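You operate a simulated robot arm through the tools that you are given. There is no shell and no other tool. Be economical: measure what you need, move in short steps, check, and stop when the job is done.

Carry out the task below with a simulated robot arm. There is one attempt and no reset: what you move stays moved.

TASK
Stand the yellow tag from the wooden bench top beside the strap end. It goes on the side that lies toward x +0.7, y +0.7 (a direction in the base frame), with about 3 cm between them.
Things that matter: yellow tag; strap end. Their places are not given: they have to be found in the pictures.

It is judged by the outcome, as a careful person would: the job done as asked, and still so three seconds after it is handed in. It fails if anything else is knocked over, pushed out of place, dropped, spilled or broken.

THE ROBOT
A 6-joint arm with a two-finger parallel gripper, fixed in place. Base frame: the origin is at the foot of the arm, x ahead of it, y to its left, z up; the work surface is at about z = 0. Lengths are in mm, angles in degrees, forces in N, time in s.
With the tool pointing down near the work surface it reaches from about 140 to 580 mm from the base axis. Its first joint turns from -66.0 to 66.0 degrees. Payload 2.1 kg.
Tool frame: the origin (TCP) lies between the finger pads and is the grasp point; the fingertips stand 30 mm ahead of it; z points along the fingers, y is the line along which they close. The gripper opens to 94 mm. The fingers are 28 mm wide and 10 mm thick; the gripper's body (50 by 96 mm) begins 55 mm behind the TCP.
Orientation is that of the tool frame in the base frame, as a unit quaternion [x, y, z, w]. With the fingers straight down and closing along the base's y, the tool's x points along the base's -x, its y along +y and its z along -z.

THE INTERFACE
- The arm moves only by the tool arm_command. Its argument "deltas" is a list of rows, each a list of 7 numbers: the shift along the tool's x, y, z in units of 250 mm (1.0 is 250 mm), then the turn, a rotation vector about the tool's x, y, z in units of 60 degrees (1.0 is 60 degrees), then the opening, from 0 (shut) to 1 (fully open). In form: [[tx, ty, tz, ax, ay, az, gripper], ...]. A call has 1 to 10 rows; each row is the pose to reach, as a shift and turn from the pose commanded when the call began, along the tool's axes at that moment. A call with a number of a shift or a turn outside -1 to 1 is refused whole. A row lasts 0.2 s, in which the tool goes at most 50 mm and 8.6 degrees; a call with a longer step from one row to the next is refused whole, and so is a gripper value outside its range. A pose out of reach is approached as far as the arm can. The call stops where the force on the tool passes 40 N (or 10 N more than at its start, if that is more) or the arm is blocked; 0.2 s more then pass. The fingers move at their own pace (about 72 mm/s each) and stop on an object; they squeeze with about 24 N. The grip force told is the motor's: it shows also when the fingers shut on nothing. Time passes only in rows, and 0.2 s behind the last, so rows that repeat a pose let the fingers close. It gives the time, the measured TCP pose, the force on the tool (base axes), the opening and the grip force at its end, in the units of the frame above (readings bear some noise).
- Cameras (640 x 400 px; columns grow to the right, rows downward): "scene" is fixed at [61.8, -384.2, 472.9]; the picture's right is [0.69, -0.72, 0.00], its down [-0.48, -0.46, -0.75] and it looks along [0.54, 0.52, -0.66] (base axes); focal length 250 px, centre (320, 200). "wrist" rides on the gripper at [-37, 0, -58] in the tool frame; the picture's right is [0.00, -1.00, 0.00], its down [0.97, 0.00, -0.24] and it looks along [0.24, 0.00, 0.97] (tool axes); focal length 218 px, centre (320, 200).
- camera(camera): a new picture of that camera. No time passes.
- locate(camera, pixels): for up to 12 pixels [column, row] of the newest picture of that camera ("zoom" is the newest enlarged one), the place [x, y, z] in the base frame of the surface seen there, good to about 3 mm. No time passes.
- zoom(camera, box): a new picture of the part [left, top, right, bottom] of that camera's present view, enlarged. No time passes.
- hand_in(): hands the job in; it is judged then, once.

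Work in short steps. Measure before you move; look again where a grasp or a placing could have gone wrong, and mend it. You have 60 turns and 22 pictures in all, the two below and enlarged ones among them. Open the gripper and draw the arm clear of the work before you hand the job in, unless the task says otherwise; then end with one line.

The tools are called after "Emit:" as a command line: name --pt "numbers of a row" for each row, then --argument value for the rest, lists and objects as JSON in quotes. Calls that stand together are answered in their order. arm_command: Moves the arm, as the interface text tells. Its arguments: {"type":"object","properties":{"deltas":{"type":"array","items":{"type":"array","items":{"type":"number"}}}},"required":["deltas"]} The other tools are called the same way: camera (camera) takes a picture; locate (camera, pixels) gives the place of the surface under pixels of a picture; zoom (camera, box) takes an enlarged picture of a part of a camera's view; hand_in () hands the job in.

At the start:

```text
t: 0.0
ee_pos: [379.6, 48.2, 289.0]
tcp_rot: [-0.001, 1.0, 0.002, 0.0]
force: [0.7, -0.4, -0.2]
finger_gap: 93.9
gripper_force: 0.0
```

scene: 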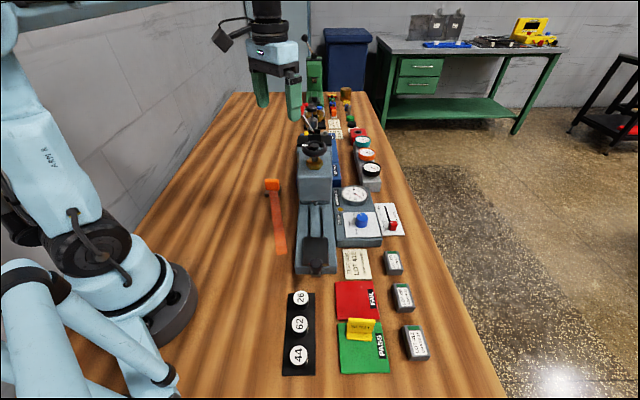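
wrist: 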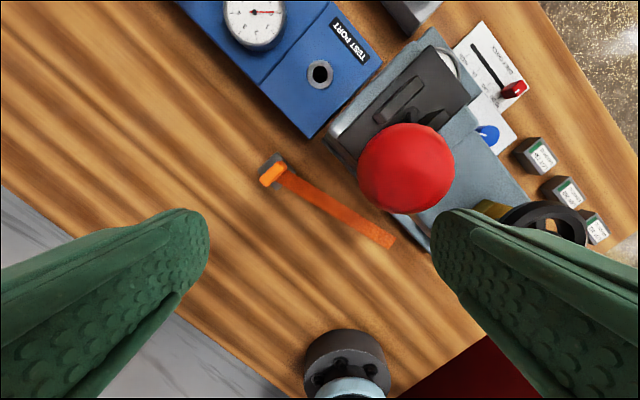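

The yellow tag seems to be at scene (360,328) on the green PASS card, and the orange strap at (275,215). I zoom in on both and locate points.

Emit:
zoom --camera "scene" --box '[280, 270, 440, 390]'

Emit:
zoom --camera "scene" --box '[220, 160, 348, 260]'

Emit:
locate --camera "scene" --pixels '[[272, 181], [272, 189], [277, 200], [279, 225], [280, 252], [361, 325], [349, 322], [373, 324], [360, 338], [350, 336], [372, 340], [365, 360]]'

```text
3.33 times, centred on (360, 330) of scene
```

zoom: 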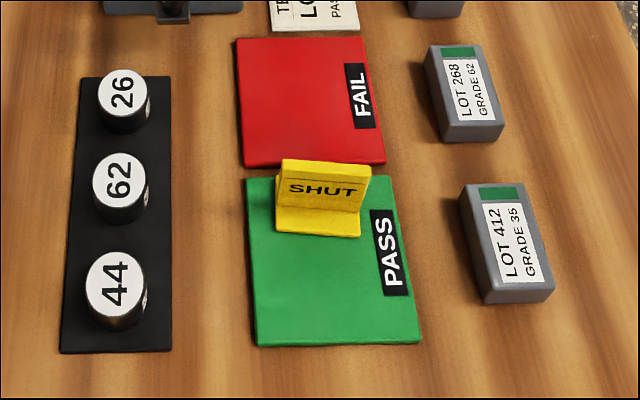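

```text
4.00 times, centred on (284, 210) of scene
```

zoom: 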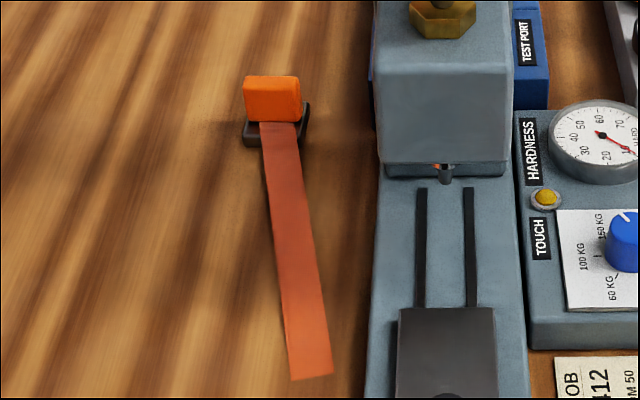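

```text
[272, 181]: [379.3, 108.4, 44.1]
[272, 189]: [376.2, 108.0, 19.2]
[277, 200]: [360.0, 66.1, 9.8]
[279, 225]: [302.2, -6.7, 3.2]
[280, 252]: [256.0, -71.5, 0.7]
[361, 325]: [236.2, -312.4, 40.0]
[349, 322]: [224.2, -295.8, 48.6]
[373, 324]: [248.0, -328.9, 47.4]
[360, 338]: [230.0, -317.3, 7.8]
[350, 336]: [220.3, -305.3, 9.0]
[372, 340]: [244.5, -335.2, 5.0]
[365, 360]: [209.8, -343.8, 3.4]
```

The tag stands near (236,-312), about 40 mm wide along (0.59,-0.81). The strap's buckle end is near (379,108). I check the far end of the bench for other candidates and the empty area beyond the buckle.

Emit:
zoom --camera "scene" --box '[270, 80, 398, 160]'

Emit:
zoom --camera "wrist" --box '[200, 100, 440, 250]'

Emit:
locate --camera "wrist" --pixels '[[272, 155], [286, 164], [262, 181], [274, 186], [260, 172], [281, 160], [230, 130], [200, 160], [300, 178], [392, 242], [270, 173], [240, 160]]'

```text
5.00 times, centred on (334, 120) of scene
```

zoom: 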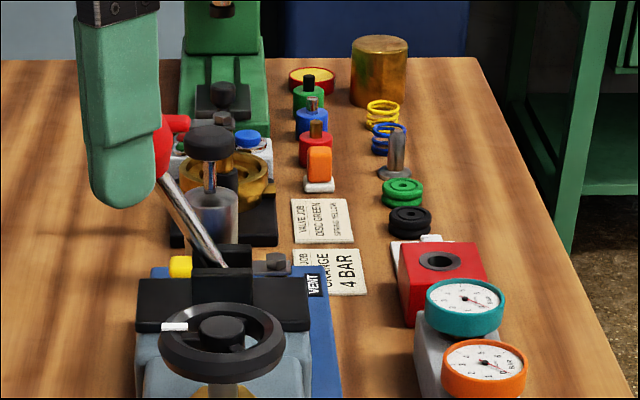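

```text
2.67 times, centred on (320, 175) of wrist
```

zoom: 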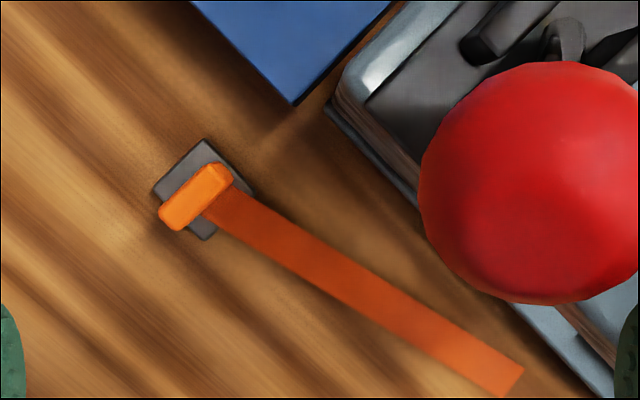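

```text
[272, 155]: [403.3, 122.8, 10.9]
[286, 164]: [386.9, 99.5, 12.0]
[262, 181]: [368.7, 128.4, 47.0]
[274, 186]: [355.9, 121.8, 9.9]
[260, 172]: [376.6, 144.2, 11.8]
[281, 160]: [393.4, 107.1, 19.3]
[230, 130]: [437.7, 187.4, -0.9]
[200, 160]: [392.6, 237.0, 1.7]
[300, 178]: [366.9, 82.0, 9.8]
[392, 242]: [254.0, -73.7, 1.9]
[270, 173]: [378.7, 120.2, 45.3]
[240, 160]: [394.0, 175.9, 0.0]
```

The buckle end has a black base centred around (380,121), with its edge about 17 mm out along (0.7,0.7), and the wood beyond it is clear. Before traversing I check how tall the tester is.

Emit:
locate --camera "wrist" --pixels '[[405, 165], [365, 165], [545, 215], [490, 208], [430, 100], [311, 137]]'

Emit:
locate --camera "scene" --pixels '[[315, 150], [315, 138], [372, 170], [304, 297], [300, 324], [300, 352], [403, 297], [415, 342]]'

```text
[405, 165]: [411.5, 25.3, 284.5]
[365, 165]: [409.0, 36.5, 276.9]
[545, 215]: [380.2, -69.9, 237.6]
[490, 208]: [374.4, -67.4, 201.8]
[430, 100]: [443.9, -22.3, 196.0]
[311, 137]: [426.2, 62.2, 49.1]
```

```text
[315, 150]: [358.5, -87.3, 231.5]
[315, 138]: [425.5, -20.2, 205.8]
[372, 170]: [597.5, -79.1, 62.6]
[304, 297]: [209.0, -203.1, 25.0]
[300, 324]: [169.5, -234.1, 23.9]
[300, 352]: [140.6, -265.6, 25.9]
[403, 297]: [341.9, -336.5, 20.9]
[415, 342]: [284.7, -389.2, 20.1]
```

The red ball lever (411,25,285) is right next to the fingers, so I pull straight back in -x first, then sweep in -y at the same height.

Emit:
arm_command --pt "0.15 0 0 0 0 0 1" --pt "0.3 0 0 0 0 0 1" --pt "0.45 0 0 0 0 0 1" --pt "0.6 0 0 0 0 0 1" --pt "0.6 -0.17 0 0 0 0 1" --pt "0.6 -0.34 0 0 0 0 1" --pt "0.6 -0.51 0 0 0 0 1" --pt "0.6 -0.68 0 0 0 0 1" --pt "0.6 -0.85 0 0 0 0 1" --pt "0.6 -1.0 0 0 0 0 1"

```text
t: 2.2
ee_pos: [229.4, -200.6, 288.2]
tcp_rot: [-0.001, 1.0, 0.001, 0.001]
force: [0.3, -0.6, -0.1]
finger_gap: 94.1
gripper_force: 0.0
```

Now I move over the tag while yawing 54° so the fingers will close across the plate, lowering to z≈190, then look.

Emit:
arm_command --pt "0 -0.064 0.05 0 0 0.128 1" --pt "0 -0.128 0.1 0 0 0.256 1" --pt "0 -0.192 0.15 0 0 0.384 1" --pt "0 -0.256 0.2 0 0 0.512 1" --pt "0 -0.32 0.25 0 0 0.64 1" --pt "0 -0.384 0.3 0 0 0.768 1" --pt "0 -0.446 0.36 0 0 0.9 1" --pt "0 -0.446 0.4 0 0 0.9 1"

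Emit:
camera --camera "wrist"

```text
t: 4.0
ee_pos: [228.7, -311.9, 187.5]
tcp_rot: [0.455, 0.89, 0.001, 0.0]
force: [-0.7, -0.4, -0.5]
finger_gap: 93.9
gripper_force: 0.1
```

```text
15 pictures are left
```

wrist: 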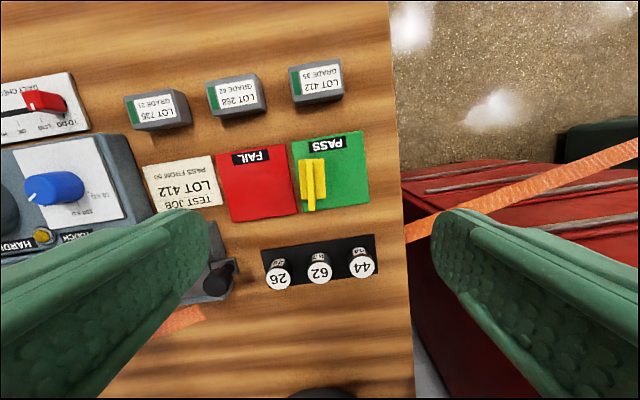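

The tag is at wrist (313,180), with a plate on a base that shows on both sides. I zoom in to measure it.

Emit:
zoom --camera "wrist" --box '[272, 140, 352, 220]'

Emit:
locate --camera "wrist" --pixels '[[309, 160], [310, 180], [310, 208], [322, 162], [323, 196], [301, 165], [302, 196], [318, 180], [316, 195], [303, 180]]'

```text
5.00 times, centred on (312, 180) of wrist
```

zoom: 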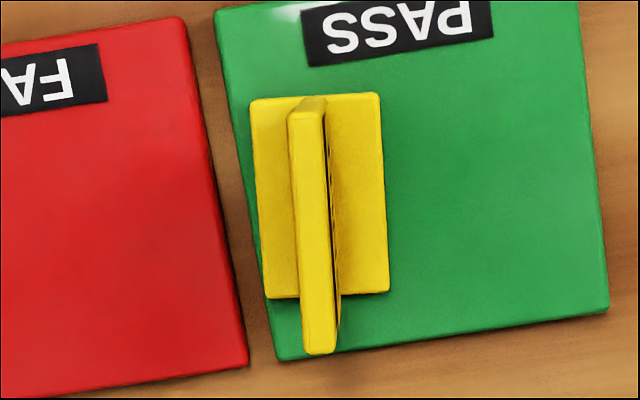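

```text
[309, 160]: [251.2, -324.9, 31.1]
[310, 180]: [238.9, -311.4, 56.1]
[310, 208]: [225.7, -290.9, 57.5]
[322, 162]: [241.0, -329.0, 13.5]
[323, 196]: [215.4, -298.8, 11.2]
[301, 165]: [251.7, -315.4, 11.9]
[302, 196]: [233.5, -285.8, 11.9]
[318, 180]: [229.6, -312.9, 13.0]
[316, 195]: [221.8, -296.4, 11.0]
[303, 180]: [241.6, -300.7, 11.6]
```

Emit:
locate --camera "wrist" --pixels '[[309, 164], [311.5, 208], [310, 185], [308, 185], [313, 185], [299, 160.5], [323, 160], [325, 197], [302.5, 198]]'

```text
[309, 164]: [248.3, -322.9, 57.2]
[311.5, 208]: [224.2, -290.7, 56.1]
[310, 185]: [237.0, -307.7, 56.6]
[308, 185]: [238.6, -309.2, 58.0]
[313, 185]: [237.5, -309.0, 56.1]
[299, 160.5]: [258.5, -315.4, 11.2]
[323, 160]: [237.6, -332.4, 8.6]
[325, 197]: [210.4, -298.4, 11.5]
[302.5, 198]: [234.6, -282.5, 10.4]
```

The plate top centre is (236.4,-307), top z≈57, base top z≈11, and the normal (0.8,0.6) matches the tool's y. I descend to TCP z≈47 (tips at 17, above the base).

Emit:
arm_command --pt "-0.003 0.035 0.12 0 0 0 1" --pt "-0.003 0.035 0.24 0 0 0 1" --pt "-0.003 0.035 0.36 0 0 0 1" --pt "-0.003 0.035 0.44 0 0 0 1" --pt "-0.003 0.035 0.5 0 0 0 1" --pt "-0.003 0.035 0.56 0 0 0 1"

Emit:
camera --camera "wrist"

```text
t: 5.4
ee_pos: [236.0, -307.6, 46.0]
tcp_rot: [0.453, 0.891, 0.001, 0.0]
force: [0.4, -0.3, 0.4]
finger_gap: 94.1
gripper_force: 0.1
```

```text
13 pictures are left
```

wrist: 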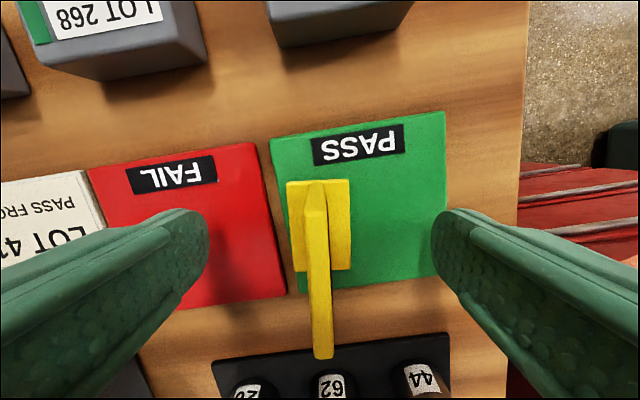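

The plate sits centred between the fingers, so I close.

Emit:
arm_command --pt "0 0 0 0 0 0 0" --pt "0 0 0 0 0 0 0" --pt "0 0 0 0 0 0 0" --pt "0 0 0 0 0 0 0" --pt "0 0 0 0 0 0 0"

```text
t: 6.6
ee_pos: [237.3, -307.0, 46.6]
tcp_rot: [0.454, 0.891, 0.001, 0.0]
force: [0.1, -0.4, 0.2]
finger_gap: 9.2
gripper_force: 23.9
```

It is gripped (gap 9.2, 24 N). I lift straight up to travel height.

Emit:
arm_command --pt "0 0 -0.04 0 0 0 0" --pt "0 0 -0.12 0 0 0 0" --pt "0 0 -0.24 0 0 0 0" --pt "0 0 -0.38 0 0 0 0" --pt "0 0 -0.52 0 0 0 0" --pt "0 0 -0.66 0 0 0 0" --pt "0 0 -0.8 0 0 0 0" --pt "0 0 -0.92 0 0 0 0" --pt "0 0 -0.96 0 0 0 0"

Emit:
camera --camera "wrist"

```text
t: 8.6
ee_pos: [236.8, -309.6, 287.3]
tcp_rot: [0.453, 0.891, 0.001, 0.001]
force: [-0.4, 0.8, -0.6]
finger_gap: 9.2
gripper_force: 24.2
```

```text
12 pictures are left
```

wrist: 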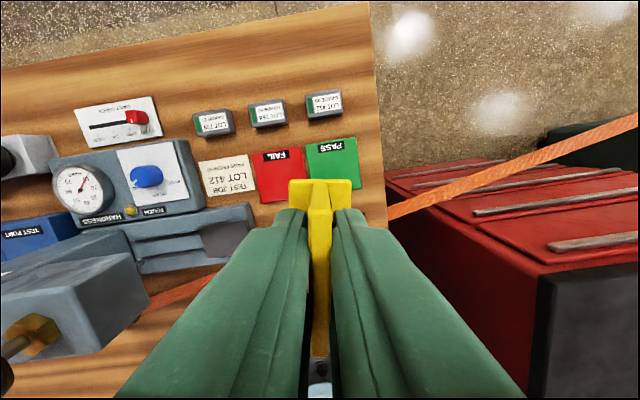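

The tag is held firmly. I sweep back along x≈237 toward +y at this height, starting the yaw so that the fingers will later open across the (0.7,0.7) line and so stay away from the buckle.

Emit:
arm_command --pt "0.097 0.0707 0 0 0 -0.083 0" --pt "0.194 0.1414 0 0 0 -0.166 0" --pt "0.291 0.2121 0 0 0 -0.249 0" --pt "0.388 0.2828 0 0 0 -0.332 0" --pt "0.485 0.3535 0 0 0 -0.415 0" --pt "0.582 0.4242 0 0 0 -0.498 0" --pt "0.679 0.4949 0 0 0 -0.581 0" --pt "0.776 0.5656 0 0 0 -0.664 0" --pt "0.873 0.6363 0 0 0 -0.747 0" --pt "0.97 0.707 0 0 0 -0.83 0"

```text
t: 10.8
ee_pos: [237.2, -6.1, 289.3]
tcp_rot: [0.036, 0.999, 0.001, 0.001]
force: [-0.1, -0.7, -0.3]
finger_gap: 9.2
gripper_force: 23.2
```

Emit:
arm_command --pt "-0.025 0.0875 0 0 0 -0.102 0" --pt "-0.05 0.175 0 0 0 -0.204 0" --pt "-0.075 0.2625 0 0 0 -0.306 0" --pt "-0.101 0.35 0 0 0 -0.409 0" --pt "-0.126 0.4375 0 0 0 -0.511 0" --pt "-0.151 0.525 0 0 0 -0.613 0" --pt "-0.176 0.6125 0 0 0 -0.715 0" --pt "-0.202 0.7 0 0 0 -0.818 0"

Emit:
camera --camera "wrist"

```text
t: 12.6
ee_pos: [301.7, 161.6, 287.1]
tcp_rot: [-0.384, 0.923, 0.0, 0.0]
force: [0.3, 0.0, 0.3]
finger_gap: 9.1
gripper_force: 24.0
```

```text
11 pictures are left
```

wrist: 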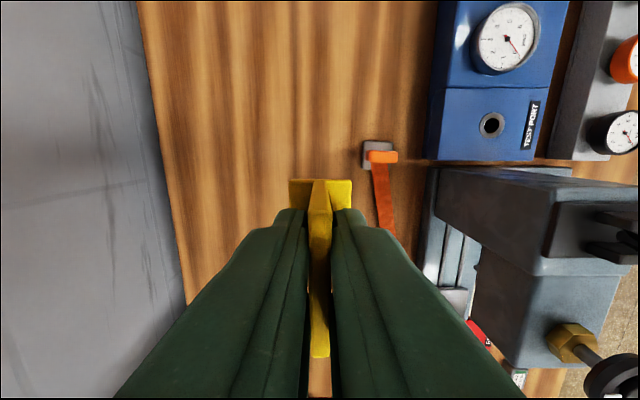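

The buckle is visible at wrist (378,155). I zoom in to get its base corners.

Emit:
zoom --camera "wrist" --box '[346, 135, 410, 175]'

Emit:
locate --camera "wrist" --pixels '[[364, 142], [391, 142], [364, 167], [363, 155], [378, 141], [396, 152], [396, 161], [371, 157], [383, 157], [280, 130], [320, 100]]'

```text
10.00 times, centred on (378, 155) of wrist
```

zoom: 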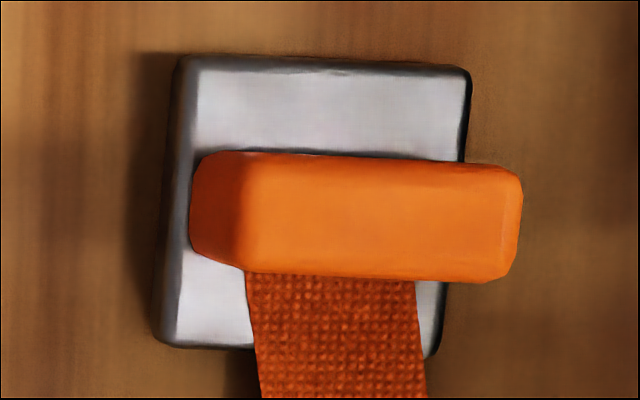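

```text
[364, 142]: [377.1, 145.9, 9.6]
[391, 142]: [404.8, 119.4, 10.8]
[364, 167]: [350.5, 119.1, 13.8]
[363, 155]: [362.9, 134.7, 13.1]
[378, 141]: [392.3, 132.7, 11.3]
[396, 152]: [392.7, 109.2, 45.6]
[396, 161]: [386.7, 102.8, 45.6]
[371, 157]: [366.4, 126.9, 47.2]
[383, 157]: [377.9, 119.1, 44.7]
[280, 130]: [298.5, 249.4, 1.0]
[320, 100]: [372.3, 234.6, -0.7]
```

The base far edge mid is about (391,132.5) and its centre is (377.6,119), already aligned with the direction. The target tag centre is 30 + 20.5 mm beyond the edge, at (427,168.5). I move above it and descend to z≈62.

Emit:
arm_command --pt "-0.1 -0.09 0 0 0 0 0" --pt "-0.23 -0.206 0 0 0 0 0" --pt "-0.34 -0.305 0 0 0 0 0" --pt "-0.373 -0.335 0 0 0 0 0" --pt "-0.373 -0.335 0.17 0 0 0 0" --pt "-0.373 -0.335 0.34 0 0 0 0" --pt "-0.373 -0.335 0.51 0 0 0 0" --pt "-0.373 -0.335 0.68 0 0 0 0" --pt "-0.373 -0.335 0.82 0 0 0 0" --pt "-0.373 -0.335 0.9 0 0 0 0"

Emit:
zoom --camera "scene" --box '[220, 110, 348, 210]'

```text
t: 14.8
ee_pos: [424.7, 170.6, 63.4]
tcp_rot: [-0.381, 0.924, 0.001, 0.001]
force: [-0.2, -0.2, -0.2]
finger_gap: 9.1
gripper_force: 24.2
```

```text
4.00 times, centred on (284, 160) of scene
```

zoom: 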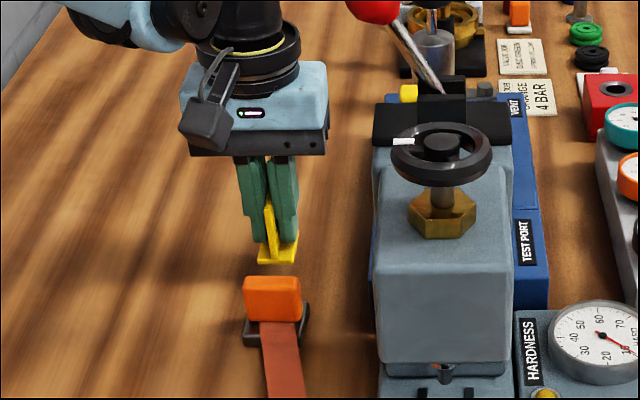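

The tag is upright about 20 mm above the bench and 3 mm off along the tool's y. I correct that and lower gently to near contact.

Emit:
arm_command --pt "0 -0.012 0.03 0 0 0 0" --pt "0 -0.012 0.055 0 0 0 0" --pt "0 -0.012 0.066 0 0 0 0" --pt "0 -0.012 0.072 0 0 0 0" --pt "0 -0.012 0.076 0 0 0 0"

```text
t: 16.0
ee_pos: [429.4, 168.4, 46.6]
tcp_rot: [-0.381, 0.924, 0.0, 0.001]
force: [0.1, 0.2, -0.5]
finger_gap: 8.9
gripper_force: 24.2
```

No contact yet at z 46.6, so I lower in finer steps.

Emit:
arm_command --pt "0 0 0.003 0 0 0 0" --pt "0 0 0.006 0 0 0 0"

```text
t: 16.6
ee_pos: [428.2, 168.2, 43.2]
tcp_rot: [-0.382, 0.924, 0.0, 0.0]
force: [0.8, -1.0, -0.6]
finger_gap: 9.2
gripper_force: 23.9
```

Emit:
arm_command --pt "0 0 0.003 0 0 0 0" --pt "0 0 0.006 0 0 0 0"

Emit:
zoom --camera "scene" --box '[240, 140, 304, 190]'

```text
t: 17.2
ee_pos: [428.3, 168.3, 41.6]
tcp_rot: [-0.382, 0.924, 0.001, 0.0]
force: [-0.2, 0.1, 0.4]
finger_gap: 9.5
gripper_force: 23.7
```

```text
8.00 times, centred on (272, 165) of scene
```

zoom: 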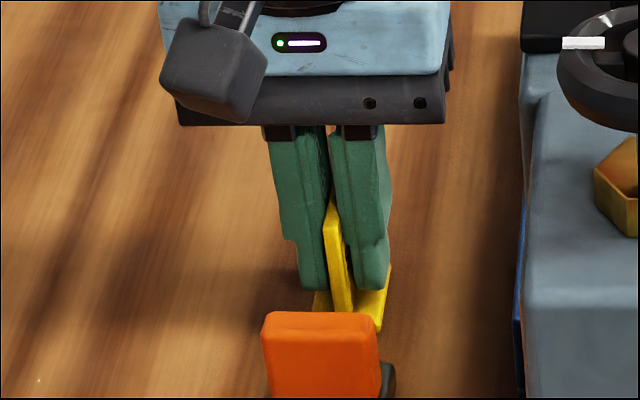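

Emit:
arm_command --pt "0 0 0.002 0 0 0 0" --pt "0 0 0.004 0 0 0 0" --pt "0 0 0.006 0 0 0 0"

```text
t: 18.0
ee_pos: [429.9, 167.4, 40.8]
tcp_rot: [-0.382, 0.924, 0.001, 0.0]
force: [-0.5, -0.1, 0.2]
finger_gap: 9.1
gripper_force: 24.1
```

Emit:
arm_command --pt "0 0 0.002 0 0 0 0" --pt "0 0 0.004 0 0 0 0"

Emit:
zoom --camera "wrist" --box '[240, 140, 400, 240]'

Emit:
locate --camera "wrist" --pixels '[[296, 190], [345, 190], [320, 200], [260, 190], [380, 190], [320, 160]]'

```text
t: 18.6
ee_pos: [428.1, 167.6, 40.6]
tcp_rot: [-0.382, 0.924, 0.0, 0.001]
force: [0.0, -1.8, 19.7]
finger_gap: 9.4
gripper_force: 23.6
```

```text
4.00 times, centred on (320, 190) of wrist
```

zoom: 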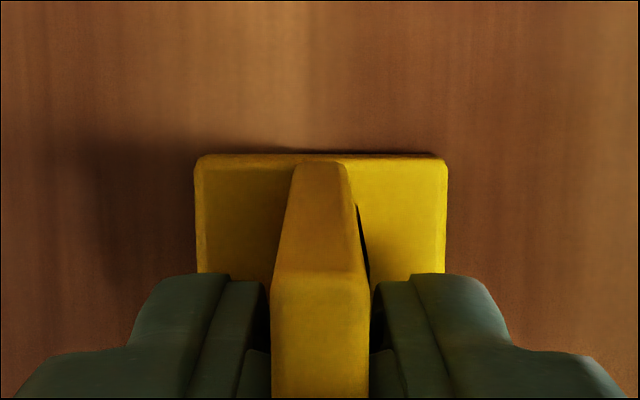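

```text
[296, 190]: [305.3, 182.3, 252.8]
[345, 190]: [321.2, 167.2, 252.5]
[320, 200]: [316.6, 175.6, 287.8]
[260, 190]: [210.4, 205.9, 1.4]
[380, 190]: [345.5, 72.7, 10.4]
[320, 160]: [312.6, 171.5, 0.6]
```

Contact: 20 N upward, with the base flat on the wood. I relieve slightly and open to about half.

Emit:
arm_command --pt "0 0 -0.002 0 0 0 0" --pt "0 0 -0.002 0 0 0 0.2" --pt "0 0 -0.002 0 0 0 0.35" --pt "0 0 -0.002 0 0 0 0.5" --pt "0 0 -0.002 0 0 0 0.5" --pt "0 0 -0.002 0 0 0 0.5"

```text
t: 20.0
ee_pos: [428.7, 167.8, 39.9]
tcp_rot: [-0.381, 0.924, 0.0, 0.001]
force: [0.0, 0.5, 0.1]
finger_gap: 47.1
gripper_force: 0.1
```

The tag is released, so I rise straight up and look.

Emit:
arm_command --pt "0 0 -0.05 0 0 0 0.5" --pt "0 0 -0.15 0 0 0 0.5" --pt "0 0 -0.3 0 0 0 0.5" --pt "0 0 -0.45 0 0 0 0.5" --pt "0 0 -0.6 0 0 0 0.5" --pt "0 0 -0.75 0 0 0 0.5" --pt "0 0 -0.88 0 0 0 0.5"

Emit:
camera --camera "wrist"

Emit:
camera --camera "scene"

```text
t: 21.6
ee_pos: [427.0, 168.4, 260.5]
tcp_rot: [-0.382, 0.924, 0.0, 0.001]
force: [0.0, -0.1, -0.7]
finger_gap: 46.9
gripper_force: 0.1
```

```text
6 pictures are left
```

wrist: 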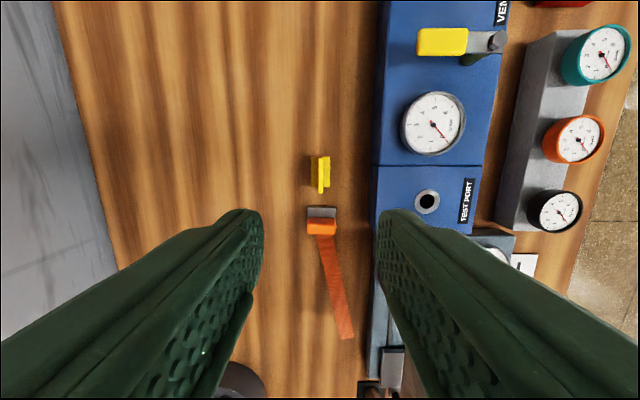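

```text
5 pictures are left
```

scene: 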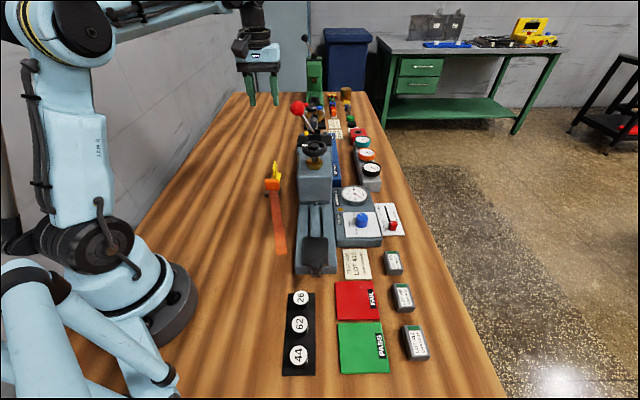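

The tag stands next to the buckle. I measure the gap.

Emit:
zoom --camera "wrist" --box '[280, 145, 360, 245]'

Emit:
locate --camera "wrist" --pixels '[[313, 157], [329, 157], [313, 185], [328, 186], [320, 192], [320, 160], [309, 208], [335, 208], [321, 207]]'

```text
4.00 times, centred on (320, 195) of wrist
```

zoom: 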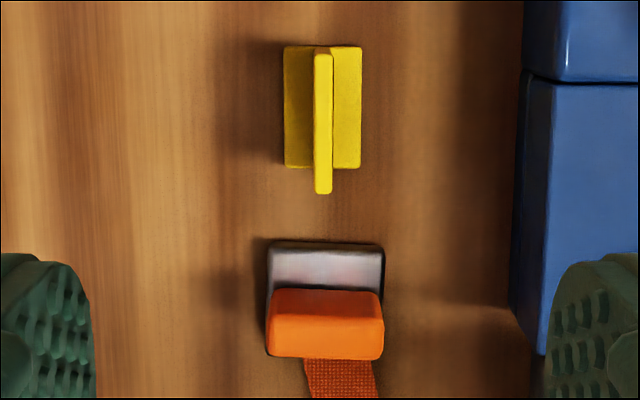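

```text
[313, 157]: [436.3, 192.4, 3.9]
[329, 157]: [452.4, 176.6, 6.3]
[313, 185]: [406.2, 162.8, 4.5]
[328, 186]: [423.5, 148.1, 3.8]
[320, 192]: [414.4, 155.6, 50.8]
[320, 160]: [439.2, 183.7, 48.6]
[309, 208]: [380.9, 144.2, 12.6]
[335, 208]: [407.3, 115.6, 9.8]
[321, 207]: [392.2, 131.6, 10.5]
```

The tag is upright with a gap of about 31 mm, centred on the requested direction. Nothing else has moved, and the arm is 200 mm above with the gripper open.

Emit:
hand_in

```text
The job is handed in.
```

The yellow tag now stands upright beside the strap's buckle end, on the (+0.7, +0.7) side with a gap of about 31 mm, and the job is handed in.
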